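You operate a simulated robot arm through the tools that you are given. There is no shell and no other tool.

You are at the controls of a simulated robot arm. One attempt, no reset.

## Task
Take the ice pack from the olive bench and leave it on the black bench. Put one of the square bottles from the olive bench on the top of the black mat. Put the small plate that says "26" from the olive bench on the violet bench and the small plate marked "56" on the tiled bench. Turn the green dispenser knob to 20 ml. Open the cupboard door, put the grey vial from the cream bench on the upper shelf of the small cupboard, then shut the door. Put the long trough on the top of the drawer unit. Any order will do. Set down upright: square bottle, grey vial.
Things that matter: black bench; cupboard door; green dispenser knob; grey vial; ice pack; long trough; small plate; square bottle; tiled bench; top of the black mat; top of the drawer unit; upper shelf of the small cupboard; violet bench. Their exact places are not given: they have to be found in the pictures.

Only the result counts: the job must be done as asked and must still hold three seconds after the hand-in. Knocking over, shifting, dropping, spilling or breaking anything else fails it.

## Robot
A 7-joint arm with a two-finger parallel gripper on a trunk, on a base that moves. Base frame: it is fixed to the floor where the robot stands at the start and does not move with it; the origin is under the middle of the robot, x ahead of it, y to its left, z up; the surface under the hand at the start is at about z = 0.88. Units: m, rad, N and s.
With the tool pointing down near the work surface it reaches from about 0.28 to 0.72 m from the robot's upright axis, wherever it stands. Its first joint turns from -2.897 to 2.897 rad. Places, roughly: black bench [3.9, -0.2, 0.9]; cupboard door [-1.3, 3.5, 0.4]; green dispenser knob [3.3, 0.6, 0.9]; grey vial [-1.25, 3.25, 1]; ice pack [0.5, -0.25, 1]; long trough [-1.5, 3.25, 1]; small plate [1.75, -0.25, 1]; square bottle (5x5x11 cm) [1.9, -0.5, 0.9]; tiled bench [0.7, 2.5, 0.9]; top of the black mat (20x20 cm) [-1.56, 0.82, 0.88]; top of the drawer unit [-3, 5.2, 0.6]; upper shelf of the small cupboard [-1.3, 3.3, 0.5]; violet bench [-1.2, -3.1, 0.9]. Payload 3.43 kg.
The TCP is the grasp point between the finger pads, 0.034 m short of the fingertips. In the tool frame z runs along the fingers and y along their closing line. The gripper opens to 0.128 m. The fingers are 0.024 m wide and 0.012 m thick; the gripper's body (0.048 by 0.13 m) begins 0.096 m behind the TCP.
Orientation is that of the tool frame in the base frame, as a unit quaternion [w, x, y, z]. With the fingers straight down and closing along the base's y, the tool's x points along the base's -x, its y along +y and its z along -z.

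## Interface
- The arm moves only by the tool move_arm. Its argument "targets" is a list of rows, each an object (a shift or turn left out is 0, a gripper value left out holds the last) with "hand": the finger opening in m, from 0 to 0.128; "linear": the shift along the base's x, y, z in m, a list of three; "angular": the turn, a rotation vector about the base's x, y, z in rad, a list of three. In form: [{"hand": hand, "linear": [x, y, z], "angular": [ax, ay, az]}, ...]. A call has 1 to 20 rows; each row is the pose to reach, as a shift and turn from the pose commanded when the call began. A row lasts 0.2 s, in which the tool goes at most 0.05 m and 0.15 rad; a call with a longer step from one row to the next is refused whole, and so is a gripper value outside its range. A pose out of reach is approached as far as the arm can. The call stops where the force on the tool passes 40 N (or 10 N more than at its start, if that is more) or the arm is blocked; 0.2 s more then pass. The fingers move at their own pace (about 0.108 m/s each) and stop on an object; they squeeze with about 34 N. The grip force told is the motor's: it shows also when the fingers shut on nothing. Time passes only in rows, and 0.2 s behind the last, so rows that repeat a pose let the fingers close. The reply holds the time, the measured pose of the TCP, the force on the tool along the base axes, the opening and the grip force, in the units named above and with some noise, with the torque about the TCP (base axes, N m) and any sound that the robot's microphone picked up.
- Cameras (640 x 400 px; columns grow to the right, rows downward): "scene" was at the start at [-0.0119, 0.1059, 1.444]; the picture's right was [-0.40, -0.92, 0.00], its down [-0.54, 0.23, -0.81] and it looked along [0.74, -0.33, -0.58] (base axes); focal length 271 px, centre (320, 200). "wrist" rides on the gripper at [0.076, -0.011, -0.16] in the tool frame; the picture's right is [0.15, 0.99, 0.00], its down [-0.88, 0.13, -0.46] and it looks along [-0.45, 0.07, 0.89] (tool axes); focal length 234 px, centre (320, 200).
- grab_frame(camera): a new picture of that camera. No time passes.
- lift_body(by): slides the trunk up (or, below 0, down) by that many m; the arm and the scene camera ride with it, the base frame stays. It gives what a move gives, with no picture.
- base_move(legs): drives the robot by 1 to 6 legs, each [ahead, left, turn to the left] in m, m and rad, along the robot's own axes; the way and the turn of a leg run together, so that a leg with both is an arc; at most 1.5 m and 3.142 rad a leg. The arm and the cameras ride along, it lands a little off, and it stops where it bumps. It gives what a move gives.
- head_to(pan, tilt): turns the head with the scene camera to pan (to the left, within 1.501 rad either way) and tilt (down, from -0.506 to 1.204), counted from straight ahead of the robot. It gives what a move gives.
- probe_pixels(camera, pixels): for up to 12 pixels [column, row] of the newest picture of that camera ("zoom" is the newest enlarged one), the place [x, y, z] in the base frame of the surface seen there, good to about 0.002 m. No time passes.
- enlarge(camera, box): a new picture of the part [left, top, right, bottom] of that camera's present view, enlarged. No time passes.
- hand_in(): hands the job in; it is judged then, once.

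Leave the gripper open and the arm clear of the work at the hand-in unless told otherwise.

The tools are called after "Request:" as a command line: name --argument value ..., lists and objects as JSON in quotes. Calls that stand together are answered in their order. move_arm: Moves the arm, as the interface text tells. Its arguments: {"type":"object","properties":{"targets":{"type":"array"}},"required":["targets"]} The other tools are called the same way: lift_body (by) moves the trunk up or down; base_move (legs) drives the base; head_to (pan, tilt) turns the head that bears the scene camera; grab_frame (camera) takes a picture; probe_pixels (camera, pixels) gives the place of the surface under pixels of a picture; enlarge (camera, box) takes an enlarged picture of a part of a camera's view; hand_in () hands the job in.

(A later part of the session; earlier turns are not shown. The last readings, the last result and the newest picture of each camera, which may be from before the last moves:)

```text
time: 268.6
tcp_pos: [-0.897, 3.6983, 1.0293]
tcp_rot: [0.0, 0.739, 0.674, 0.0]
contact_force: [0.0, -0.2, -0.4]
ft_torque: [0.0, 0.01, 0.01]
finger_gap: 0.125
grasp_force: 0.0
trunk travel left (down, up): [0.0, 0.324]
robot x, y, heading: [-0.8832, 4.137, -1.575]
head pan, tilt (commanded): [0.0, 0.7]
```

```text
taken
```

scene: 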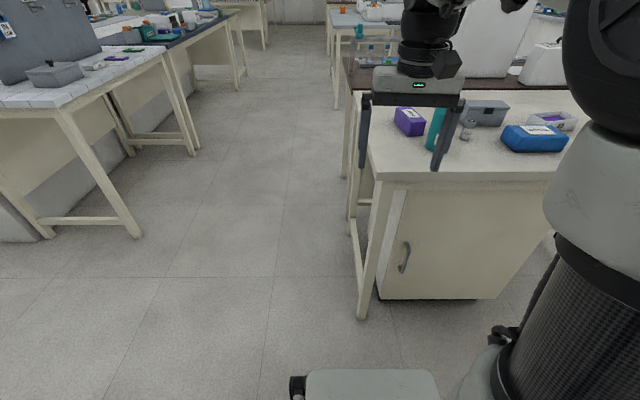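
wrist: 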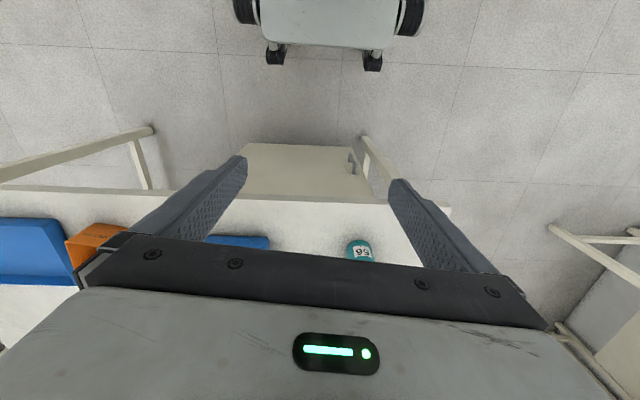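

The handle bar is at x=−1.0725, outer y≈3.521, z 0.385–0.525, about 11 mm thick. I'll come at it with the tool tilted 45° (pointing south and down). First I move to a pre-grasp at about (−1.072, 3.66, 0.60) with the tilt.

Request:
move_arm --targets '[{"hand": 0.06, "linear": [-0.015, -0.003, -0.036], "angular": [-0.065, 0.003, 0.007]}, {"linear": [-0.03, -0.006, -0.072], "angular": [-0.131, 0.006, 0.014]}, {"linear": [-0.044, -0.009, -0.108], "angular": [-0.196, 0.009, 0.021]}, {"linear": [-0.059, -0.012, -0.143], "angular": [-0.262, 0.012, 0.028]}, {"linear": [-0.073, -0.015, -0.179], "angular": [-0.327, 0.015, 0.035]}, {"linear": [-0.088, -0.018, -0.215], "angular": [-0.393, 0.018, 0.043]}, {"linear": [-0.103, -0.021, -0.25], "angular": [-0.458, 0.02, 0.05]}, {"linear": [-0.117, -0.024, -0.286], "angular": [-0.523, 0.023, 0.057]}, {"linear": [-0.132, -0.027, -0.322], "angular": [-0.589, 0.026, 0.064]}, {"linear": [-0.146, -0.03, -0.358], "angular": [-0.654, 0.029, 0.071]}, {"linear": [-0.161, -0.034, -0.394], "angular": [-0.72, 0.032, 0.078]}, {"linear": [-0.1755, -0.038, -0.43], "angular": [-0.785, 0.035, 0.085]}, {"linear": [-0.1755, -0.038, -0.43], "angular": [-0.785, 0.035, 0.085]}]'

Request:
grab_frame --camera "wrist"

Request:
grab_frame --camera "scene"

```text
time: 271.4
tcp_pos: [-1.07, 3.6619, 0.6013]
tcp_rot: [0.271, 0.654, 0.652, -0.271]
contact_force: [-0.5, 0.3, 0.5]
ft_torque: [-0.02, -0.03, -0.01]
finger_gap: 0.0599
grasp_force: 0.0
trunk travel left (down, up): [0.0, 0.324]
robot x, y, heading: [-0.8863, 4.1322, -1.582]
head pan, tilt (commanded): [0.0, 0.7]
```

```text
taken
```

wrist: 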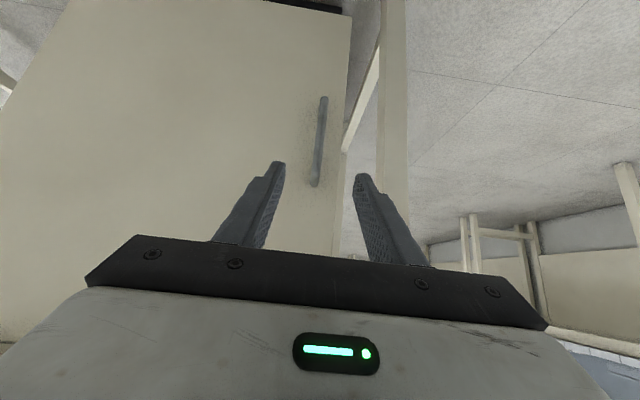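

```text
taken
```

scene: 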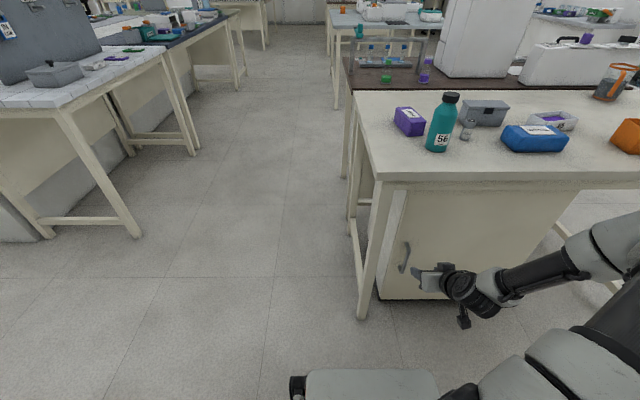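

Reach is fine. I tilt a bit more (−0.35 rad), go down in front of the bar, then in to straddle it.

Request:
move_arm --targets '[{"hand": 0.06, "linear": [-0.001, -0.01, -0.04], "angular": [-0.1, 0, 0]}, {"linear": [-0.001, -0.02, -0.08], "angular": [-0.2, 0, 0]}, {"linear": [-0.002, -0.03, -0.12], "angular": [-0.3, 0, 0]}, {"linear": [-0.002, -0.04, -0.146], "angular": [-0.35, 0, 0]}, {"linear": [-0.002, -0.07, -0.146], "angular": [-0.35, 0, 0]}, {"linear": [-0.002, -0.1, -0.146], "angular": [-0.35, 0, 0]}, {"linear": [-0.002, -0.1, -0.146], "angular": [-0.35, 0, 0]}]'

Request:
grab_frame --camera "wrist"

```text
time: 273.0
tcp_pos: [-1.0742, 3.5609, 0.4516]
tcp_rot: [0.38, 0.597, 0.595, -0.381]
contact_force: [0.5, -0.5, -0.9]
ft_torque: [0.0, 0.0, 0.0]
finger_gap: 0.0599
grasp_force: 0.2
trunk travel left (down, up): [0.0, 0.324]
robot x, y, heading: [-0.8859, 4.1317, -1.579]
head pan, tilt (commanded): [0.0, 0.7]
```

```text
taken
```

wrist: 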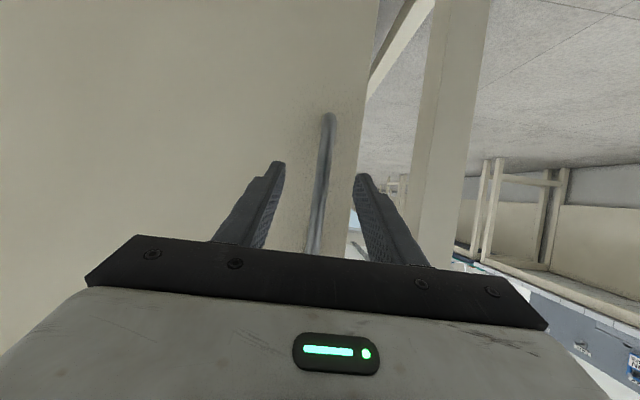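

The bar is between the fingers. I go in 0.037 m and close on it.

Request:
move_arm --targets '[{"linear": [0.001, -0.02, 0.003]}, {"linear": [0.001, -0.036, 0.003]}, {"linear": [0.001, -0.036, 0.003]}, {"hand": 0.03, "linear": [0.001, -0.036, 0.003]}, {"hand": 0.0, "linear": [0.001, -0.036, 0.003]}, {"hand": 0.0, "linear": [0.001, -0.036, 0.003]}, {"hand": 0.0, "linear": [0.001, -0.036, 0.003]}]'

Request:
grab_frame --camera "wrist"

```text
time: 274.6
tcp_pos: [-1.0698, 3.5258, 0.4556]
tcp_rot: [0.381, 0.596, 0.595, -0.38]
contact_force: [8.7, 0.3, 1.4]
ft_torque: [-0.12, 0.18, 0.19]
finger_gap: 0.0138
grasp_force: 45.2
trunk travel left (down, up): [0.0, 0.324]
robot x, y, heading: [-0.89, 4.1373, -1.577]
head pan, tilt (commanded): [0.0, 0.7]
```

```text
taken
```

wrist: 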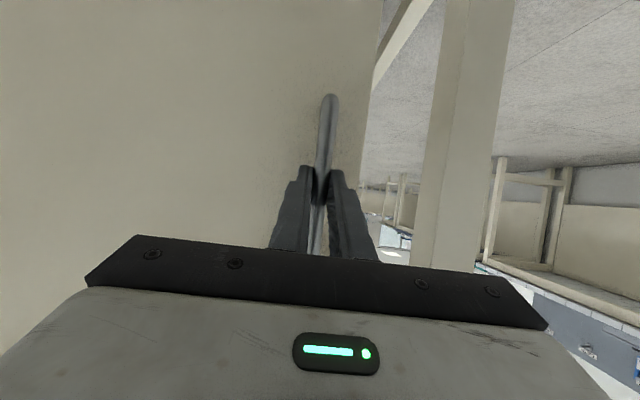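

The bar is held (gap 0.014). I pull along the door's arc (hinge at x=−1.56), up to about 15° first.

Request:
move_arm --targets '[{"linear": [-0.0007, 0.01, 0], "angular": [0, 0, 0.01]}, {"linear": [-0.0023, 0.021, 0], "angular": [0, 0, 0.02]}, {"linear": [-0.0053, 0.0423, 0], "angular": [0, 0, 0.04]}, {"linear": [-0.0094, 0.0635, 0], "angular": [0, 0, 0.06]}, {"linear": [-0.0143, 0.0841, 0], "angular": [0, 0, 0.08]}, {"linear": [-0.0205, 0.105, 0], "angular": [0, 0, 0.1]}, {"linear": [-0.027, 0.1248, 0], "angular": [0, 0, 0.12]}, {"linear": [-0.027, 0.1248, 0], "angular": [0, 0, 0.12]}]'

Request:
grab_frame --camera "wrist"

Request:
grab_frame --camera "scene"

```text
time: 276.4
tcp_pos: [-1.0994, 3.6498, 0.4554]
tcp_rot: [0.401, 0.561, 0.63, -0.355]
contact_force: [10.8, -11.5, -22.4]
ft_torque: [1.74, 0.51, -1.05]
finger_gap: 0.0136
grasp_force: 44.7
trunk travel left (down, up): [0.0, 0.324]
robot x, y, heading: [-0.8839, 4.1336, -1.581]
head pan, tilt (commanded): [0.0, 0.7]
```

```text
taken
```

wrist: 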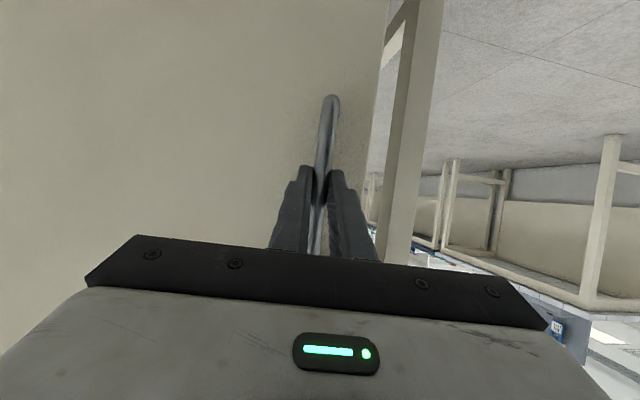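

```text
taken
```

scene: 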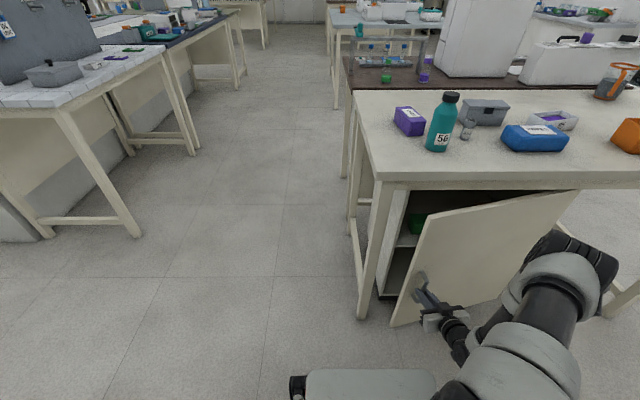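

The door is opening (≈15°). I continue along the arc to ≈35°, easing 2 mm down to relieve the vertical force.

Request:
move_arm --targets '[{"linear": [0.001, 0.0, -0.002], "angular": [0, 0, 0.0]}, {"linear": [-0.0068, 0.0198, -0.002], "angular": [0, 0, 0.02]}, {"linear": [-0.0151, 0.0395, -0.002], "angular": [0, 0, 0.04]}, {"linear": [-0.0245, 0.0587, -0.002], "angular": [0, 0, 0.06]}, {"linear": [-0.0346, 0.0775, -0.002], "angular": [0, 0, 0.08]}, {"linear": [-0.0457, 0.0958, -0.002], "angular": [0, 0, 0.1]}, {"linear": [-0.0573, 0.1136, -0.002], "angular": [0, 0, 0.12]}, {"linear": [-0.0699, 0.1309, -0.002], "angular": [0, 0, 0.14]}, {"linear": [-0.0831, 0.1476, -0.002], "angular": [0, 0, 0.16]}, {"linear": [-0.0831, 0.1476, -0.002], "angular": [0, 0, 0.16]}]'

Request:
grab_frame --camera "wrist"

Request:
grab_frame --camera "scene"

```text
time: 276.9
tcp_pos: [-1.0996, 3.6494, 0.4564]
tcp_rot: [0.406, 0.556, 0.632, -0.356]
contact_force: [-1.0, -10.2, -14.9]
ft_torque: [-0.61, 0.2, 0.33]
finger_gap: 0.0138
grasp_force: 44.8
trunk travel left (down, up): [0.0, 0.324]
robot x, y, heading: [-0.8858, 4.1347, -1.572]
head pan, tilt (commanded): [0.0, 0.7]
stopped in row 2: the force on the tool passed its limit at 61 N (the readings are from after the stop); the commanded pose is now the measured one
```

```text
taken
```

wrist: 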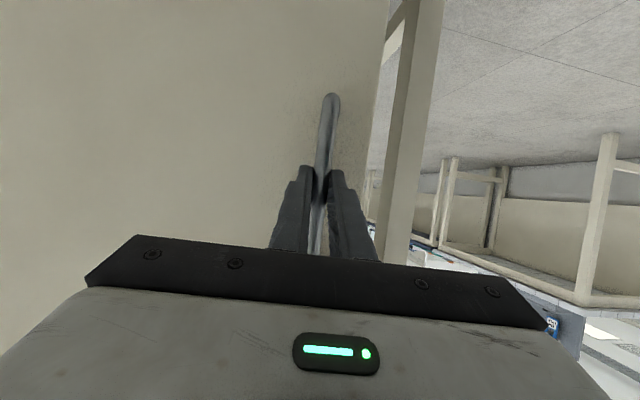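

```text
taken
```

scene: 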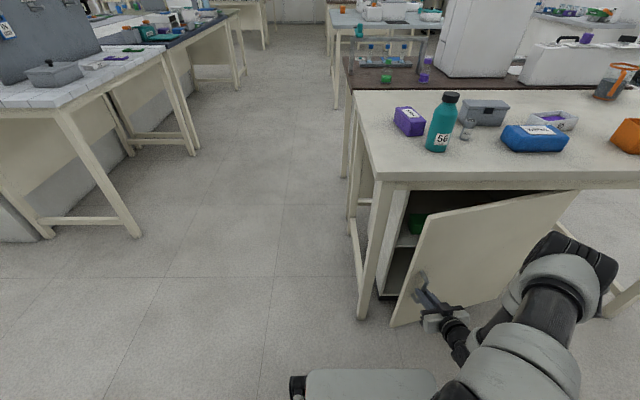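

The pull stopped on a force spike. I check whether the forearm or elbow touches the door.

Request:
enlarge --camera "scene" --box '[370, 170, 640, 360]'

Request:
head_to --pan -0.6 --tilt 0.8

Request:
grab_frame --camera "scene"

```text
2.11 times, centred on (505, 265) of scene
```

zoom: 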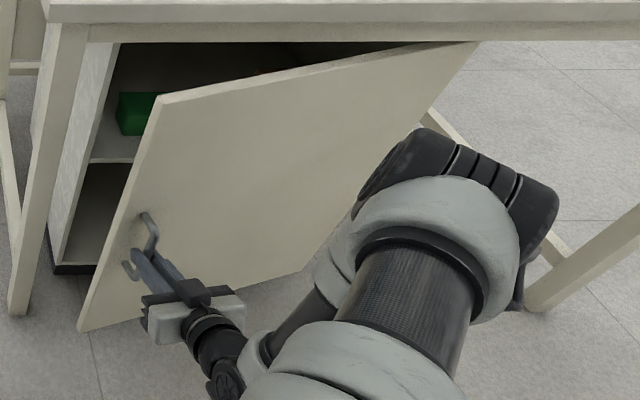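

```text
time: 277.9
tcp_pos: [-1.0999, 3.6493, 0.4575]
tcp_rot: [0.406, 0.557, 0.631, -0.356]
contact_force: [-2.7, -18.5, -20.1]
ft_torque: [0.71, 0.46, 0.49]
finger_gap: 0.0138
grasp_force: 44.9
trunk travel left (down, up): [0.0, 0.324]
robot x, y, heading: [-0.8856, 4.1353, -1.58]
head pan, tilt (commanded): [-0.6, 0.799]
```

```text
taken
```

scene: 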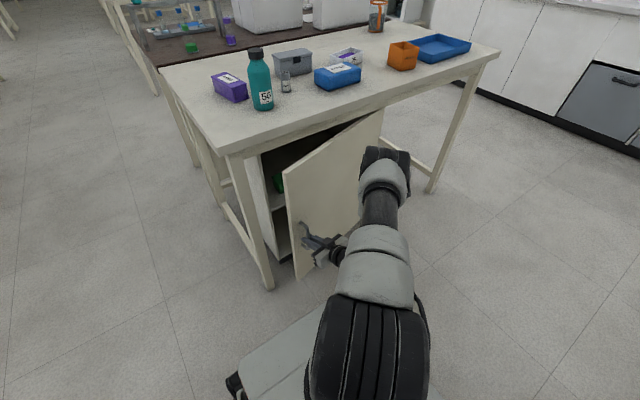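

I probe the elbow cap and the nearby door to see if they touch.

Request:
probe_pixels --camera "scene" --pixels '[[372, 152], [366, 165], [362, 180], [395, 160], [355, 140], [350, 170], [287, 175], [375, 118], [295, 225], [340, 150], [382, 180]]'

Request:
enlarge --camera "scene" --box '[260, 100, 440, 280]'

```text
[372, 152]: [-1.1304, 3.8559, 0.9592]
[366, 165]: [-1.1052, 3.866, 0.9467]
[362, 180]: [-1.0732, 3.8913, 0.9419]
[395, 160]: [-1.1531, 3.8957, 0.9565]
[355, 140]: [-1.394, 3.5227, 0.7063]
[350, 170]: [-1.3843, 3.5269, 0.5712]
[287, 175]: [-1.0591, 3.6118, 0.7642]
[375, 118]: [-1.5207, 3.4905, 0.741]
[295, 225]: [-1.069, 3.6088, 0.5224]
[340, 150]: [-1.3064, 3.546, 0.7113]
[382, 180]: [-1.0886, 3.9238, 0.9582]
```

```text
2.22 times, centred on (350, 190) of scene
```

zoom: 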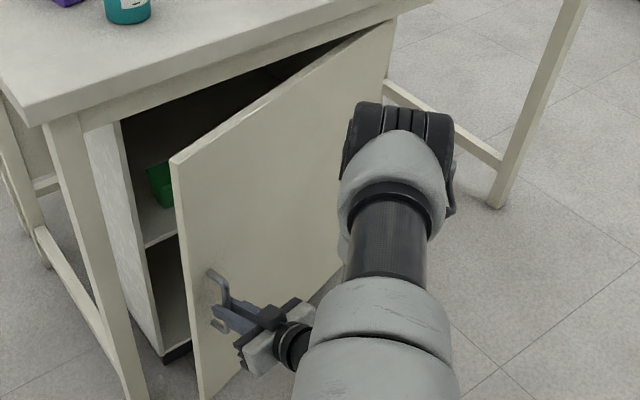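

The elbow is well above the door (z 0.95), so no contact; the spike came from the abrupt start. I pull on in smaller, smoother steps.

Request:
move_arm --targets '[{"linear": [-0.001, 0.003, 0], "angular": [0, 0, 0.005]}, {"linear": [-0.003, 0.008, -0.001], "angular": [0, 0, 0.01]}, {"linear": [-0.006, 0.016, -0.001], "angular": [0, 0, 0.02]}, {"linear": [-0.009, 0.024, -0.001], "angular": [0, 0, 0.03]}, {"linear": [-0.0125, 0.032, -0.001], "angular": [0, 0, 0.04]}, {"linear": [-0.016, 0.0395, -0.001], "angular": [0, 0, 0.05]}]'

```text
time: 278.3
tcp_pos: [-1.1003, 3.6498, 0.4565]
tcp_rot: [0.406, 0.557, 0.632, -0.355]
contact_force: [-1.4, -12.9, -18.8]
ft_torque: [-1.2, 0.28, 0.38]
finger_gap: 0.0136
grasp_force: 45.3
trunk travel left (down, up): [0.0, 0.324]
robot x, y, heading: [-0.8822, 4.1346, -1.575]
head pan, tilt (commanded): [-0.6, 0.799]
stopped in row 1: the force on the tool passed its limit at 45 N (the readings are from after the stop); the commanded pose is now the measured one
```

Still blocked after 3 mm. Perhaps the door's lower edge meets the robot's base. I look down at the base front.

Request:
head_to --pan -0.2 --tilt 1.15

Request:
grab_frame --camera "scene"

```text
time: 279.2
tcp_pos: [-1.0984, 3.6491, 0.4558]
tcp_rot: [0.406, 0.557, 0.631, -0.356]
contact_force: [-1.6, -22.7, -26.1]
ft_torque: [0.26, 0.6, 0.42]
finger_gap: 0.0138
grasp_force: 45.0
trunk travel left (down, up): [0.0, 0.324]
robot x, y, heading: [-0.8832, 4.1341, -1.582]
head pan, tilt (commanded): [-0.201, 1.15]
```

```text
taken
```

scene: 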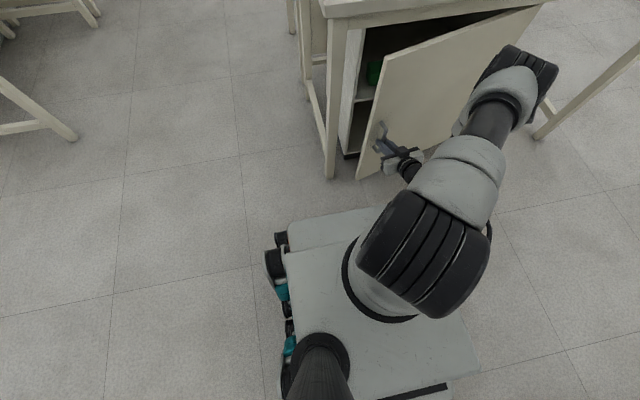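

I probe the base's front edge and the door's lower corner.

Request:
probe_pixels --camera "scene" --pixels '[[290, 222], [340, 213], [375, 207], [357, 178], [372, 176], [395, 170], [300, 240], [275, 235], [440, 380], [465, 320], [283, 395], [420, 160]]'

```text
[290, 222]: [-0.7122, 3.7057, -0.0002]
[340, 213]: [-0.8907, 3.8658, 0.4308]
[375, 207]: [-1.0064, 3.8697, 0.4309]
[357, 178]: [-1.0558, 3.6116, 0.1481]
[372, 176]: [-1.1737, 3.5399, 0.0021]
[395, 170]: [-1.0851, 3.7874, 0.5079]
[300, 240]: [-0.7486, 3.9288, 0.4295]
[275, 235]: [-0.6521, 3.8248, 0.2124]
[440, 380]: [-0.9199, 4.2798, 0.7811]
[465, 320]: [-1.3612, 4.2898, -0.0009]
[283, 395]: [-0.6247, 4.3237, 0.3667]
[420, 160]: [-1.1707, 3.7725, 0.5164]
```

The base front is at y≈3.865, so it isn't touching the door (edge at y=3.612). The grip itself seems jammed. I release the handle and back away; the door is ajar about 15°.

Request:
move_arm --targets '[{"hand": 0.03, "linear": [0, 0, 0]}, {"hand": 0.05, "linear": [0, 0, 0]}, {"hand": 0.06, "linear": [0, 0, 0]}, {"linear": [0, 0.02, 0.01]}, {"linear": [0.0, 0.05, 0.03]}, {"linear": [0.0, 0.08, 0.06]}]'

Request:
head_to --pan -0.3 --tilt 0.85

Request:
grab_frame --camera "scene"

Request:
grab_frame --camera "wrist"

```text
time: 280.1
tcp_pos: [-1.0977, 3.6518, 0.4676]
tcp_rot: [0.412, 0.55, 0.629, -0.363]
contact_force: [0.0, -0.8, -0.3]
ft_torque: [0.0, -0.02, 0.0]
finger_gap: 0.0599
grasp_force: 0.1
trunk travel left (down, up): [0.0, 0.324]
robot x, y, heading: [-0.8854, 4.1358, -1.578]
head pan, tilt (commanded): [-0.201, 1.15]
stopped in row 4: the force on the tool passed its limit at 60 N (the readings are from after the stop); the commanded pose is now the measured one
```

```text
time: 280.9
tcp_pos: [-1.0979, 3.6514, 0.4674]
tcp_rot: [0.413, 0.55, 0.627, -0.365]
contact_force: [-0.5, -0.4, -0.4]
ft_torque: [0.09, 0.01, 0.03]
finger_gap: 0.0601
grasp_force: 0.0
trunk travel left (down, up): [0.0, 0.324]
robot x, y, heading: [-0.8857, 4.1356, -1.582]
head pan, tilt (commanded): [-0.3, 0.85]
```

```text
taken
```

scene: 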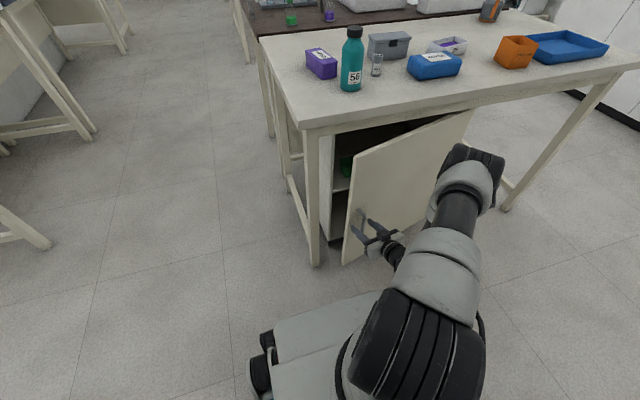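

```text
taken
```

wrist: 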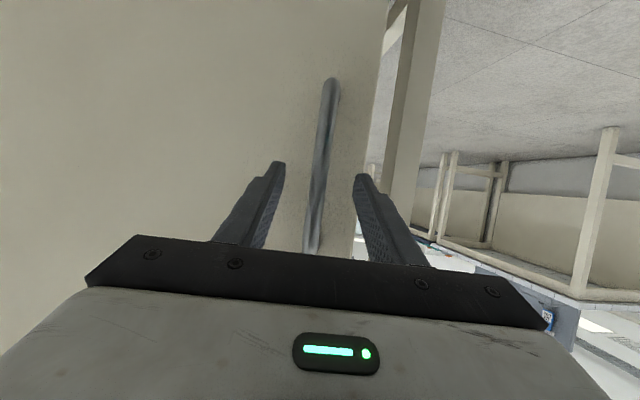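

Even with open fingers the hand is blocked going north: the low camera and wrist hit my own base top (z 0.43, front y≈3.865). I back the base off to pull the hand clear of the handle, then re-grip with a steeper 45° tilt, higher on the bar.

Request:
base_move --legs '[[-0.12, 0, 0], [0, 0.1, 0]]'

Request:
head_to --pan -0.3 --tilt 0.8

Request:
grab_frame --camera "scene"

```text
time: 283.3
tcp_pos: [-0.9986, 3.7686, 0.4685]
tcp_rot: [0.413, 0.55, 0.628, -0.363]
contact_force: [0.0, -1.5, 1.7]
ft_torque: [0.19, 0.04, 0.17]
finger_gap: 0.0601
grasp_force: 0.1
trunk travel left (down, up): [0.0, 0.324]
robot x, y, heading: [-0.7865, 4.25, -1.577]
head pan, tilt (commanded): [-0.3, 0.85]
```

```text
time: 284.0
tcp_pos: [-0.9988, 3.7686, 0.4682]
tcp_rot: [0.413, 0.55, 0.628, -0.364]
contact_force: [-0.2, -0.3, 0.2]
ft_torque: [0.0, 0.02, 0.04]
finger_gap: 0.06
grasp_force: 0.0
trunk travel left (down, up): [0.0, 0.324]
robot x, y, heading: [-0.7857, 4.2506, -1.582]
head pan, tilt (commanded): [-0.3, 0.799]
```

```text
taken
```

scene: 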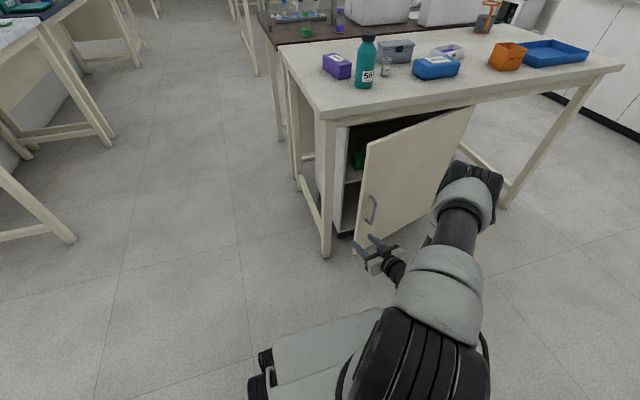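

The door stays ajar. I re-tilt to 45°, raise a little, align in front of the bar (now at about (−1.0995, 3.642)), and look.

Request:
move_arm --targets '[{"hand": 0.06, "linear": [-0.02, 0.0, 0.015], "angular": [0.075, 0.01, 0]}, {"linear": [-0.04, 0.0, 0.03], "angular": [0.15, 0.02, 0]}, {"linear": [-0.06, 0.0, 0.04], "angular": [0.226, 0.03, 0]}, {"linear": [-0.08, 0.0, 0.045], "angular": [0.3, 0.039, 0]}, {"linear": [-0.1, 0.0, 0.045], "angular": [0.377, 0.049, 0]}, {"linear": [-0.1005, -0.03, 0.035], "angular": [0.377, 0.049, 0]}, {"linear": [-0.1005, -0.06, 0.03], "angular": [0.377, 0.049, 0]}, {"linear": [-0.1005, -0.06, 0.03], "angular": [0.377, 0.049, 0]}]'

Request:
grab_frame --camera "wrist"

Request:
probe_pixels --camera "wrist" --pixels '[[325, 100], [322, 130], [318, 170], [320, 150]]'

```text
time: 285.8
tcp_pos: [-1.0993, 3.7086, 0.4978]
tcp_rot: [0.288, 0.609, 0.695, -0.253]
contact_force: [0.2, -0.5, 0.5]
ft_torque: [0.01, 0.02, 0.01]
finger_gap: 0.06
grasp_force: 0.0
trunk travel left (down, up): [0.0, 0.324]
robot x, y, heading: [-0.7849, 4.2519, -1.581]
head pan, tilt (commanded): [-0.3, 0.799]
```

```text
taken
```

wrist: 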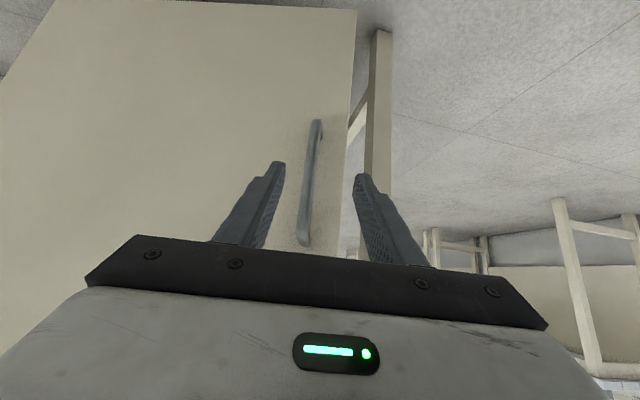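

```text
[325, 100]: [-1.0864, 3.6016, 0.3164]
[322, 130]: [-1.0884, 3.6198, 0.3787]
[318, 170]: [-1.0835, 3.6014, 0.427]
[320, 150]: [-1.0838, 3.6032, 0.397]
```

Request:
probe_pixels --camera "wrist" --pixels '[[314, 135], [311, 160], [309, 180], [306, 205], [304, 225], [300, 180]]'

```text
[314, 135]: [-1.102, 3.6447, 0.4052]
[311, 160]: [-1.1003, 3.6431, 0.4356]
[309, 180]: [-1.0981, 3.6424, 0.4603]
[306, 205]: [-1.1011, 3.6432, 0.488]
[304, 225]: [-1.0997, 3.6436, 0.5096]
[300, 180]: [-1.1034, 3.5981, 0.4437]
```

The bar centre is at (−1.100, 3.638). I go in and close on it at z≈0.485.

Request:
move_arm --targets '[{"linear": [-0.001, -0.03, -0.008]}, {"linear": [-0.0015, -0.05, -0.013]}, {"linear": [-0.0015, -0.061, -0.013]}, {"linear": [-0.0015, -0.061, -0.013]}, {"hand": 0.03, "linear": [-0.0015, -0.061, -0.013]}, {"hand": 0.0, "linear": [-0.0015, -0.061, -0.013]}, {"hand": 0.0, "linear": [-0.0015, -0.061, -0.013]}, {"hand": 0.0, "linear": [-0.0015, -0.061, -0.013]}]'

Request:
grab_frame --camera "wrist"

```text
time: 287.6
tcp_pos: [-1.0991, 3.6482, 0.4827]
tcp_rot: [0.288, 0.608, 0.695, -0.252]
contact_force: [-0.9, -0.6, -0.2]
ft_torque: [0.01, -0.31, -0.01]
finger_gap: 0.0136
grasp_force: 44.9
trunk travel left (down, up): [0.0, 0.324]
robot x, y, heading: [-0.7785, 4.2513, -1.583]
head pan, tilt (commanded): [-0.3, 0.799]
```

```text
taken
```

wrist: 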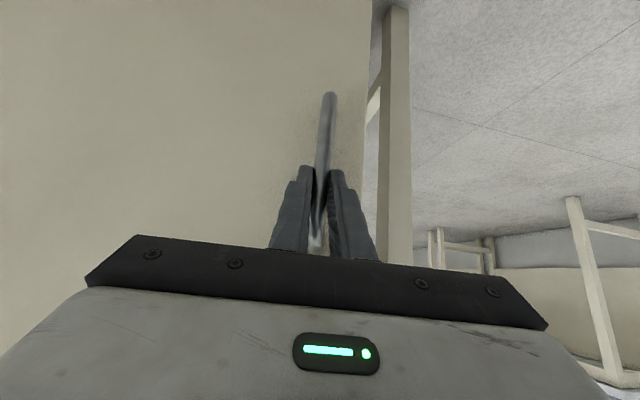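

Held with hardly any force. I pull along the arc from 15° toward 35°.

Request:
move_arm --targets '[{"linear": [-0.0035, 0.0095, 0], "angular": [0, 0, 0.01]}, {"linear": [-0.0078, 0.0198, 0], "angular": [0, 0, 0.02]}, {"linear": [-0.0161, 0.0395, 0], "angular": [0, 0, 0.04]}, {"linear": [-0.0255, 0.0587, 0], "angular": [0, 0, 0.06]}, {"linear": [-0.0356, 0.0775, 0], "angular": [0, 0, 0.08]}, {"linear": [-0.0467, 0.0958, 0], "angular": [0, 0, 0.1]}, {"linear": [-0.0583, 0.1136, 0], "angular": [0, 0, 0.12]}, {"linear": [-0.0709, 0.1309, 0], "angular": [0, 0, 0.14]}, {"linear": [-0.0841, 0.1476, 0], "angular": [0, 0, 0.16]}, {"linear": [-0.0841, 0.1476, 0], "angular": [0, 0, 0.16]}]'

Request:
grab_frame --camera "scene"

```text
time: 289.8
tcp_pos: [-1.1861, 3.796, 0.4838]
tcp_rot: [0.307, 0.552, 0.741, -0.228]
contact_force: [-12.5, -10.1, -14.2]
ft_torque: [-0.18, -0.02, -0.21]
finger_gap: 0.0136
grasp_force: 44.6
trunk travel left (down, up): [0.0, 0.324]
robot x, y, heading: [-0.7856, 4.2528, -1.581]
head pan, tilt (commanded): [-0.3, 0.799]
```

```text
taken
```

scene: 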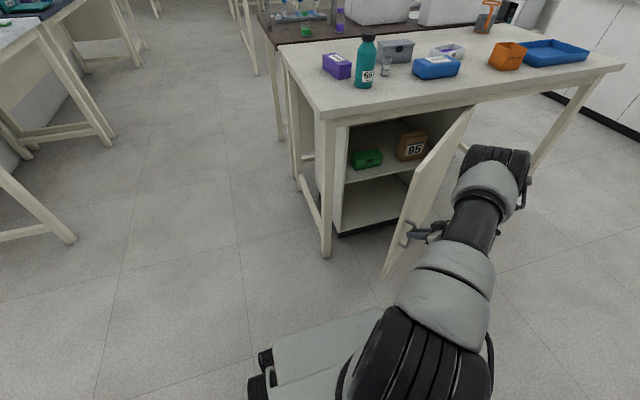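

The door is at about 35° and the inside shows two levels: an upper shelf with a green and a brown "95" box. I pull on to about 50°.

Request:
move_arm --targets '[{"linear": [-0.007, 0.007, -0.001], "angular": [0, 0, 0.01]}, {"linear": [-0.0149, 0.0155, -0.001], "angular": [0, 0, 0.025]}, {"linear": [-0.0297, 0.031, -0.001], "angular": [0, 0, 0.05]}, {"linear": [-0.045, 0.0459, -0.001], "angular": [0, 0, 0.075]}, {"linear": [-0.061, 0.06, -0.001], "angular": [0, 0, 0.1]}, {"linear": [-0.0776, 0.0735, -0.001], "angular": [0, 0, 0.125]}, {"linear": [-0.0947, 0.0862, -0.001], "angular": [0, 0, 0.15]}, {"linear": [-0.0947, 0.0862, -0.001], "angular": [0, 0, 0.15]}]'

Request:
grab_frame --camera "scene"

```text
time: 291.6
tcp_pos: [-1.281, 3.8828, 0.4836]
tcp_rot: [0.322, 0.495, 0.781, -0.204]
contact_force: [0.7, 0.8, -8.6]
ft_torque: [0.3, 0.12, -0.24]
finger_gap: 0.0137
grasp_force: 45.0
trunk travel left (down, up): [0.0, 0.324]
robot x, y, heading: [-0.789, 4.2526, -1.58]
head pan, tilt (commanded): [-0.3, 0.799]
```

```text
taken
```

scene: 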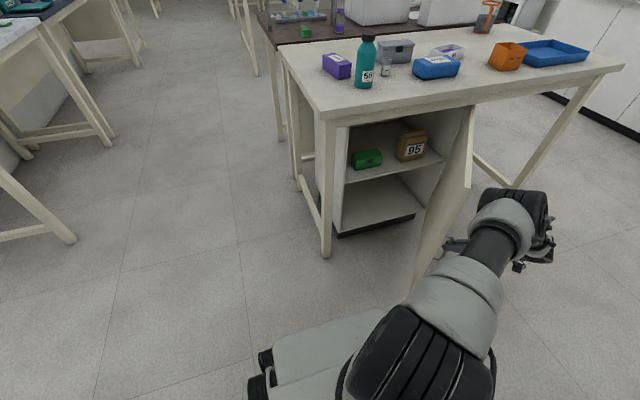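

At about 50°. I pull on to 70°.

Request:
move_arm --targets '[{"linear": [-0.009, 0.006, -0.001], "angular": [0, 0, 0.01]}, {"linear": [-0.018, 0.012, -0.001], "angular": [0, 0, 0.025]}, {"linear": [-0.0359, 0.0231, -0.001], "angular": [0, 0, 0.05]}, {"linear": [-0.0545, 0.0333, -0.001], "angular": [0, 0, 0.075]}, {"linear": [-0.0736, 0.043, -0.001], "angular": [0, 0, 0.1]}, {"linear": [-0.093, 0.0515, -0.001], "angular": [0, 0, 0.125]}, {"linear": [-0.1129, 0.0595, -0.001], "angular": [0, 0, 0.15]}, {"linear": [-0.133, 0.0663, -0.001], "angular": [0, 0, 0.175]}, {"linear": [-0.1535, 0.0726, -0.001], "angular": [0, 0, 0.2]}, {"linear": [-0.1535, 0.0726, -0.001], "angular": [0, 0, 0.2]}]'

Request:
grab_frame --camera "scene"

```text
time: 292.7
tcp_pos: [-1.3359, 3.9151, 0.4835]
tcp_rot: [0.33, 0.463, 0.799, -0.196]
contact_force: [-3.9, -8.1, -10.9]
ft_torque: [0.71, -1.25, -0.09]
finger_gap: 0.0138
grasp_force: 44.8
out of reach, approached as far as the arm can: row 5
trunk travel left (down, up): [0.0, 0.324]
robot x, y, heading: [-0.7873, 4.2486, -1.576]
head pan, tilt (commanded): [-0.3, 0.799]
stopped in row 5: the force on the tool passed its limit at 51 N (the readings are from after the stop); the commanded pose is now the measured one
```

```text
taken
```

scene: 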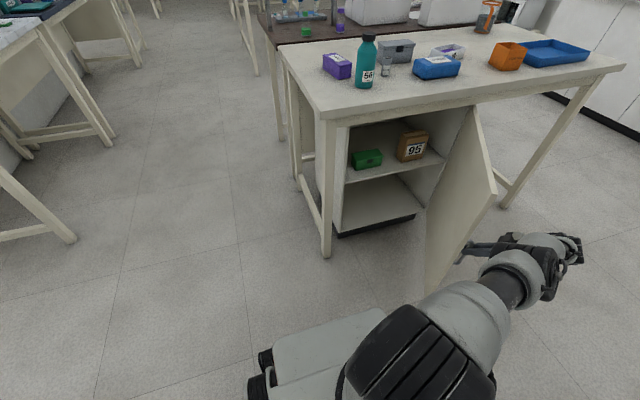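

The arm is at its reach limit with the door at about 58°, which is already wide. I release the handle and look into the cupboard, probing the shelf.

Request:
move_arm --targets '[{"hand": 0.03}, {"hand": 0.06}, {"hand": 0.07}, {"linear": [-0.01, 0.02, 0.02]}, {"linear": [-0.015, 0.05, 0.05]}, {"linear": [-0.01, 0.08, 0.09]}, {"linear": [0.0, 0.11, 0.13]}]'

Request:
enlarge --camera "scene" --box '[300, 90, 500, 260]'

Request:
probe_pixels --camera "scene" --pixels '[[366, 158], [411, 146], [355, 180], [380, 175], [360, 165], [400, 165], [430, 160], [345, 160], [380, 200], [466, 110], [495, 190], [430, 285]]'

```text
refused: row 6 steps farther than a row can; nothing moved
```

```text
2.35 times, centred on (400, 175) of scene
```

zoom: 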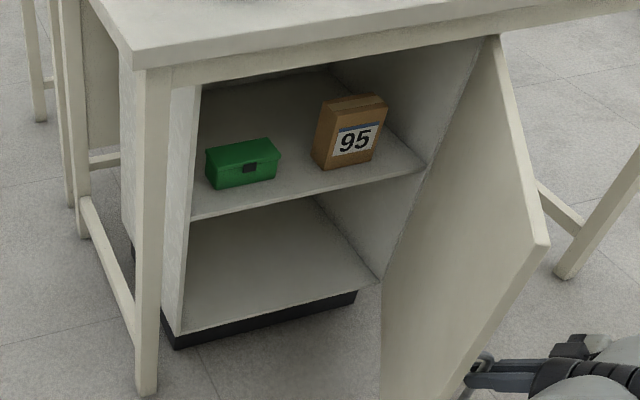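

```text
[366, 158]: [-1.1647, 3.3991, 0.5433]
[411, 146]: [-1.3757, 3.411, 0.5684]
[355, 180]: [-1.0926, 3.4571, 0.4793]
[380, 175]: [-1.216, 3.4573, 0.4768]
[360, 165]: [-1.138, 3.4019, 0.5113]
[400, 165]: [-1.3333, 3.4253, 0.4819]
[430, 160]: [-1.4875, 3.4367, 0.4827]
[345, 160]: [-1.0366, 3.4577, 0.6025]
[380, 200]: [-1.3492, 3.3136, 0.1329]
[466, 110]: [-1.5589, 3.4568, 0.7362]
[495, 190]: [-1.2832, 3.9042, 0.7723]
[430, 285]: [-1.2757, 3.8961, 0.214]
```

The upper shelf is at z≈0.482, front edge y≈3.457; a free gap lies between the green box and the "95" box at x≈−1.27. I release the handle with smaller steps and back away.

Request:
move_arm --targets '[{"hand": 0.03}, {"hand": 0.06}, {"hand": 0.07}, {"linear": [-0.008, 0.015, 0.015]}, {"linear": [-0.012, 0.035, 0.035]}, {"linear": [-0.012, 0.055, 0.06]}, {"linear": [-0.005, 0.075, 0.09]}, {"linear": [0.005, 0.09, 0.125]}, {"linear": [0.015, 0.1, 0.165]}, {"linear": [0.025, 0.1, 0.21]}]'

Request:
grab_frame --camera "scene"

Request:
grab_frame --camera "wrist"

```text
time: 294.9
tcp_pos: [-1.3075, 4.0165, 0.697]
tcp_rot: [0.329, 0.462, 0.799, -0.197]
contact_force: [-0.4, 0.6, -0.6]
ft_torque: [-0.01, -0.02, 0.02]
finger_gap: 0.0698
grasp_force: 0.0
trunk travel left (down, up): [0.0, 0.324]
robot x, y, heading: [-0.7858, 4.2556, -1.579]
head pan, tilt (commanded): [-0.3, 0.799]
```

```text
taken
```

scene: 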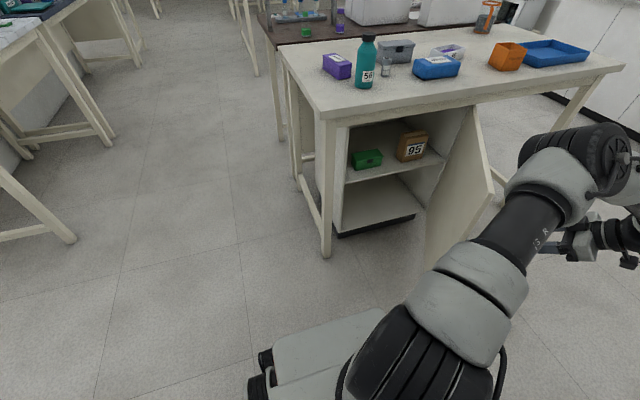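

```text
taken
```

wrist: 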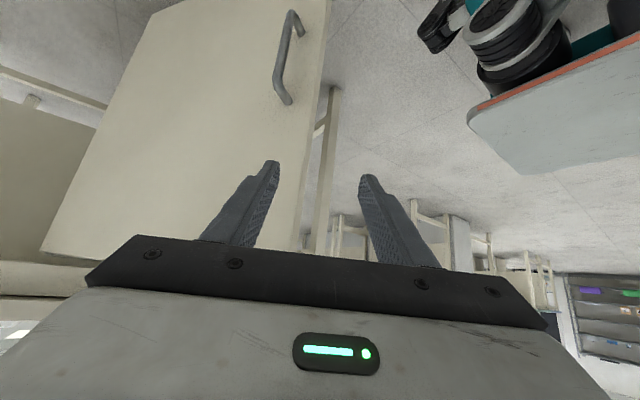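

The door stands at about 58–60°, giving enough room. I raise the hand, turn its yaw back to zero, then move the base ahead 0.33 m for the vial.

Request:
move_arm --targets '[{"hand": 0.07, "linear": [0, 0, 0.045]}, {"linear": [0, 0, 0.09]}, {"linear": [0.01, 0, 0.135], "angular": [0, 0, -0.07]}, {"linear": [0.03, 0, 0.175], "angular": [0, 0, -0.14]}, {"linear": [0.05, 0, 0.215], "angular": [0, 0, -0.21]}, {"linear": [0.07, -0.01, 0.255], "angular": [0, 0, -0.28]}, {"linear": [0.1, -0.02, 0.285], "angular": [0, 0, -0.35]}, {"linear": [0.13, -0.03, 0.315], "angular": [0, 0, -0.42]}, {"linear": [0.16, -0.04, 0.335], "angular": [0, 0, -0.507]}, {"linear": [0.19, -0.06, 0.345], "angular": [0, 0, -0.507]}]'

Request:
base_move --legs '[[0.3, 0, 0]]'

Request:
head_to --pan -0.5 --tilt 0.8

Request:
grab_frame --camera "scene"

Request:
grab_frame --camera "wrist"

```text
time: 297.1
tcp_pos: [-1.1223, 3.955, 1.0397]
tcp_rot: [0.269, 0.649, 0.657, -0.274]
contact_force: [0.1, -0.1, -0.2]
ft_torque: [0.0, -0.02, 0.01]
finger_gap: 0.0701
grasp_force: 0.1
trunk travel left (down, up): [0.0, 0.324]
robot x, y, heading: [-0.7854, 4.2505, -1.582]
head pan, tilt (commanded): [-0.3, 0.799]
```

```text
time: 299.1
tcp_pos: [-1.128, 3.6557, 1.0393]
tcp_rot: [0.268, 0.649, 0.656, -0.274]
contact_force: [-0.6, -0.3, 0.2]
ft_torque: [0.01, -0.01, 0.01]
finger_gap: 0.07
grasp_force: 0.0
trunk travel left (down, up): [0.0, 0.324]
robot x, y, heading: [-0.7895, 3.9504, -1.583]
head pan, tilt (commanded): [-0.3, 0.799]
```

```text
time: 299.9
tcp_pos: [-1.1264, 3.6571, 1.0381]
tcp_rot: [0.268, 0.649, 0.657, -0.273]
contact_force: [0.8, 1.1, 0.2]
ft_torque: [-0.02, 0.04, 0.0]
finger_gap: 0.07
grasp_force: 0.1
trunk travel left (down, up): [0.0, 0.324]
robot x, y, heading: [-0.79, 3.956, -1.587]
head pan, tilt (commanded): [-0.499, 0.799]
```

```text
taken
```

scene: 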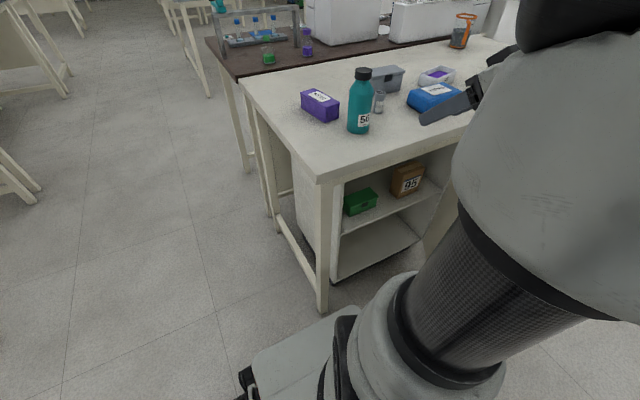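

```text
taken
```

wrist: 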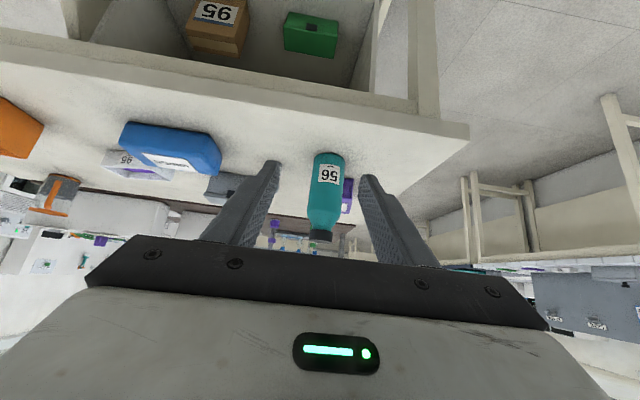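

I zoom on the vial at scene (379,102), and measure it.

Request:
enlarge --camera "scene" --box '[340, 60, 460, 140]'

Request:
probe_pixels --camera "scene" --pixels '[[379, 97], [379, 103], [379, 109], [376, 103], [382, 103], [362, 72], [358, 130], [368, 110], [412, 100], [410, 90], [432, 108]]'

```text
5.00 times, centred on (400, 100) of scene
```

zoom: 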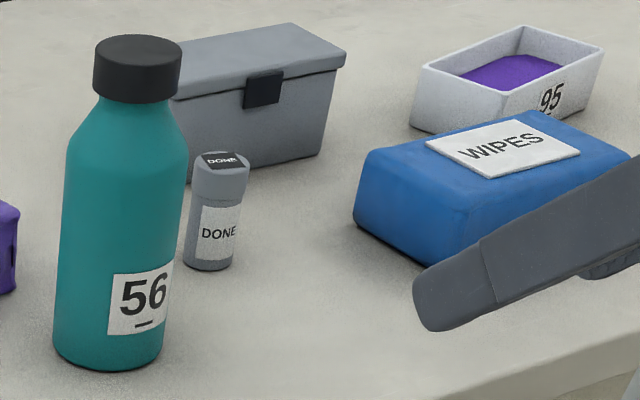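

```text
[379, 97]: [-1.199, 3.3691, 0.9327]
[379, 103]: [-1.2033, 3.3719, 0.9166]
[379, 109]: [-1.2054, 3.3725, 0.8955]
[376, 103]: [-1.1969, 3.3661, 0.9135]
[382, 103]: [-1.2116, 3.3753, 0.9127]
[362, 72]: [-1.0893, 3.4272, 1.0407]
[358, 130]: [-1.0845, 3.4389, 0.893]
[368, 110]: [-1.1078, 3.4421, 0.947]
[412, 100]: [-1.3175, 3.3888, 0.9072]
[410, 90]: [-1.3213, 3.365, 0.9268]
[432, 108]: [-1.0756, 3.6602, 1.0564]
```

Request:
probe_pixels --camera "zoom" --pixels '[[222, 160], [222, 166], [200, 165], [244, 168], [222, 155], [220, 172], [208, 266], [190, 230], [237, 232], [214, 240], [196, 185], [245, 190]]'

```text
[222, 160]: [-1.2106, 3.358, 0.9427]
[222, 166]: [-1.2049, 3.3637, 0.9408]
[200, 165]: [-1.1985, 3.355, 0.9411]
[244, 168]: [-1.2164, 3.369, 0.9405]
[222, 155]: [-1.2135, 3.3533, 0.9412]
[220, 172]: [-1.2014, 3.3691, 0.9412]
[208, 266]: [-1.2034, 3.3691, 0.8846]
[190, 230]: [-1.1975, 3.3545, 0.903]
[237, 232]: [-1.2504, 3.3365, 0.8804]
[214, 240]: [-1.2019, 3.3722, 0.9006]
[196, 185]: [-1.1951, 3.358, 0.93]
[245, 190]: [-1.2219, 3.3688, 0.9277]
```

The vial is centred at about (−1.2085, 3.3615), 0.061 tall (top 0.941), cap diameter ≈0.028. I approach with the 45° tilted hand, opening 0.06, stopping just short for a check.

Request:
move_arm --targets '[{"hand": 0.06, "linear": [-0.03, -0.02, 0.01]}, {"linear": [-0.06, -0.05, 0.02]}, {"linear": [-0.082, -0.085, 0.03]}, {"linear": [-0.082, -0.12, 0.035]}, {"linear": [-0.082, -0.154, 0.001]}, {"linear": [-0.082, -0.188, -0.033]}, {"linear": [-0.082, -0.222, -0.067]}, {"linear": [-0.082, -0.245, -0.09]}, {"linear": [-0.082, -0.245, -0.09]}]'

Request:
grab_frame --camera "wrist"

Request:
grab_frame --camera "scene"

```text
time: 301.9
tcp_pos: [-1.2078, 3.4124, 0.9509]
tcp_rot: [0.269, 0.649, 0.657, -0.273]
contact_force: [-0.5, -0.6, -0.1]
ft_torque: [-0.04, -0.03, -0.01]
finger_gap: 0.06
grasp_force: 0.1
trunk travel left (down, up): [0.0, 0.324]
robot x, y, heading: [-0.789, 3.9518, -1.581]
head pan, tilt (commanded): [-0.499, 0.799]
```

```text
taken
```

wrist: 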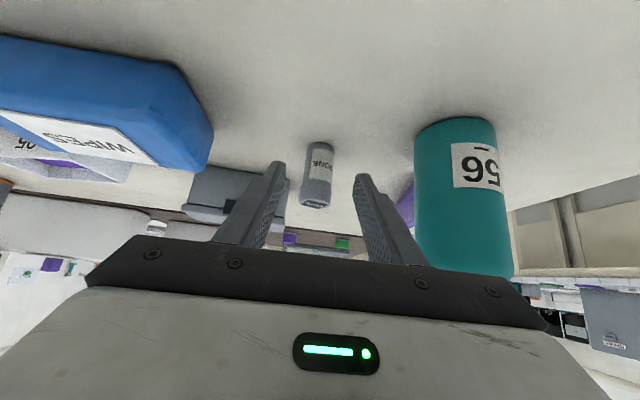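

```text
taken
```

scene: 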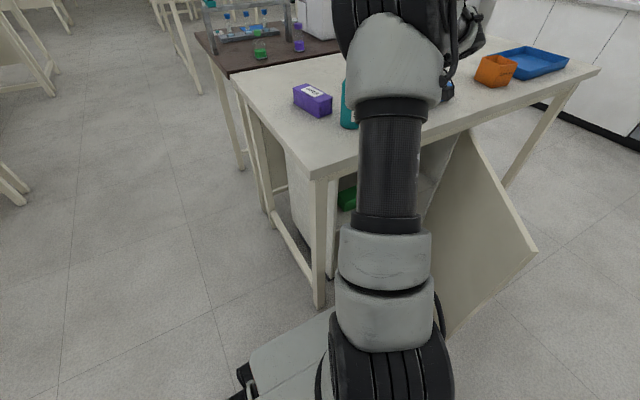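

The vial sits midway between the fingers. I advance to (3.3615, 0.918) and close.

Request:
move_arm --targets '[{"linear": [0, -0.025, -0.016]}, {"linear": [0, -0.05, -0.032]}, {"linear": [0, -0.05, -0.032]}, {"hand": 0.04, "linear": [0, -0.05, -0.032]}, {"hand": 0.02, "linear": [0, -0.05, -0.032]}, {"hand": 0.0, "linear": [0, -0.05, -0.032]}, {"hand": 0.0, "linear": [0, -0.05, -0.032]}]'

Request:
grab_frame --camera "wrist"

```text
time: 303.5
tcp_pos: [-1.2095, 3.363, 0.9178]
tcp_rot: [0.267, 0.65, 0.656, -0.274]
contact_force: [0.2, -0.1, 0.4]
ft_torque: [0.0, -0.04, 0.0]
finger_gap: 0.0302
grasp_force: 34.1
trunk travel left (down, up): [0.0, 0.324]
robot x, y, heading: [-0.7882, 3.9502, -1.584]
head pan, tilt (commanded): [-0.499, 0.799]
```

```text
taken
```

wrist: 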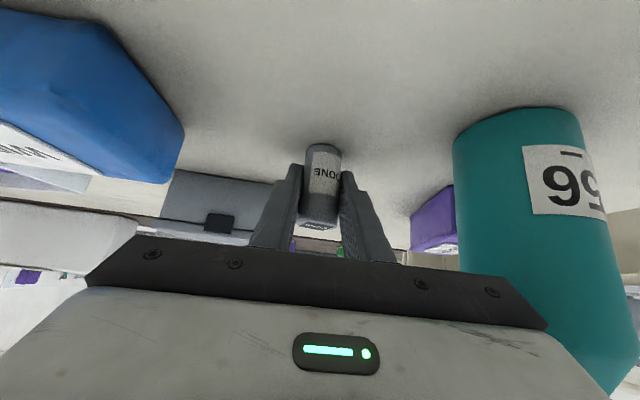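

Held (gap 0.030; TCP is 0.038 above the vial's foot). I lift slowly, move it north off the bench and check.

Request:
move_arm --targets '[{"linear": [0, 0, 0.006]}, {"linear": [0, 0, 0.015]}, {"linear": [0, 0.005, 0.03]}, {"linear": [0, 0.02, 0.05]}, {"linear": [0, 0.045, 0.07]}, {"linear": [0.005, 0.08, 0.085]}, {"linear": [0.01, 0.12, 0.09]}, {"linear": [0.02, 0.16, 0.09]}, {"linear": [0.03, 0.2, 0.09]}, {"linear": [0.045, 0.235, 0.09]}, {"linear": [0.055, 0.27, 0.085]}, {"linear": [0.06, 0.3, 0.07]}]'

Request:
grab_frame --camera "wrist"

Request:
grab_frame --camera "scene"

```text
time: 306.1
tcp_pos: [-1.1505, 3.6619, 0.9865]
tcp_rot: [0.268, 0.649, 0.657, -0.274]
contact_force: [0.3, -0.1, -0.4]
ft_torque: [0.03, 0.02, 0.01]
finger_gap: 0.0301
grasp_force: 34.3
trunk travel left (down, up): [0.0, 0.324]
robot x, y, heading: [-0.7943, 3.9509, -1.583]
head pan, tilt (commanded): [-0.499, 0.799]
```

```text
taken
```

wrist: 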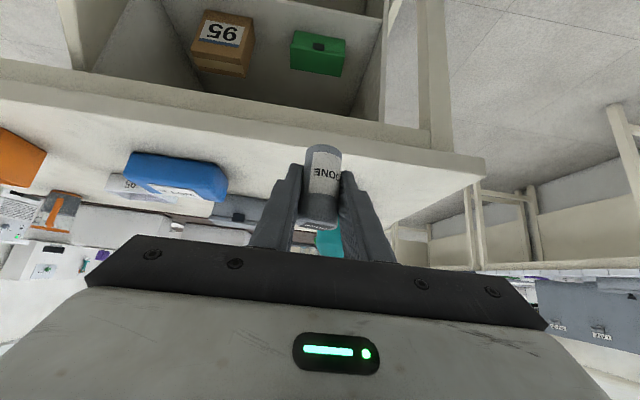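

```text
taken
```

scene: 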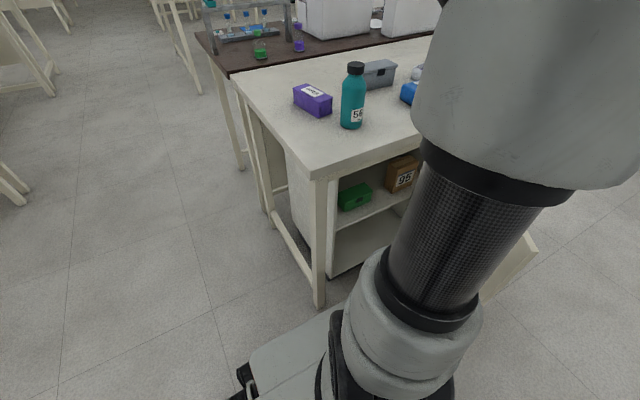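

I probe the two boxes' facing edges in the wrist view to locate the gap.

Request:
enlarge --camera "wrist" --box '[170, 0, 370, 110]'

Request:
probe_pixels --camera "wrist" --pixels '[[292, 45], [292, 62], [252, 55], [244, 75], [205, 30], [270, 40], [270, 15], [345, 60], [317, 48], [222, 35], [290, 35], [256, 30]]'

```text
3.20 times, centred on (270, 55) of wrist
```

zoom: 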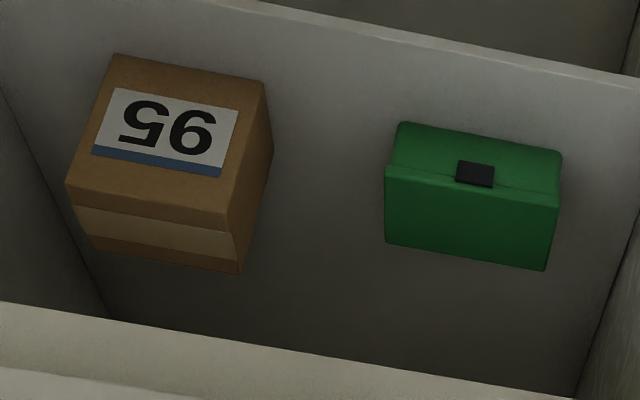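

```text
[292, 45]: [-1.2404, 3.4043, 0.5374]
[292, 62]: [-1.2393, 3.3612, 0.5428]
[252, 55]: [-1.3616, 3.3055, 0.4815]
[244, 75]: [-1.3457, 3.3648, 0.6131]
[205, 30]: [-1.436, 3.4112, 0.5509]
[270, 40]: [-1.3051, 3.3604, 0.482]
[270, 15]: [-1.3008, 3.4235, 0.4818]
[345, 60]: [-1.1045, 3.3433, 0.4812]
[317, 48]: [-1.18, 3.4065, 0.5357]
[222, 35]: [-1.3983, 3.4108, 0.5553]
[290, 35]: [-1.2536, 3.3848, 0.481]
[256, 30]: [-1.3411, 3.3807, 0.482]
```

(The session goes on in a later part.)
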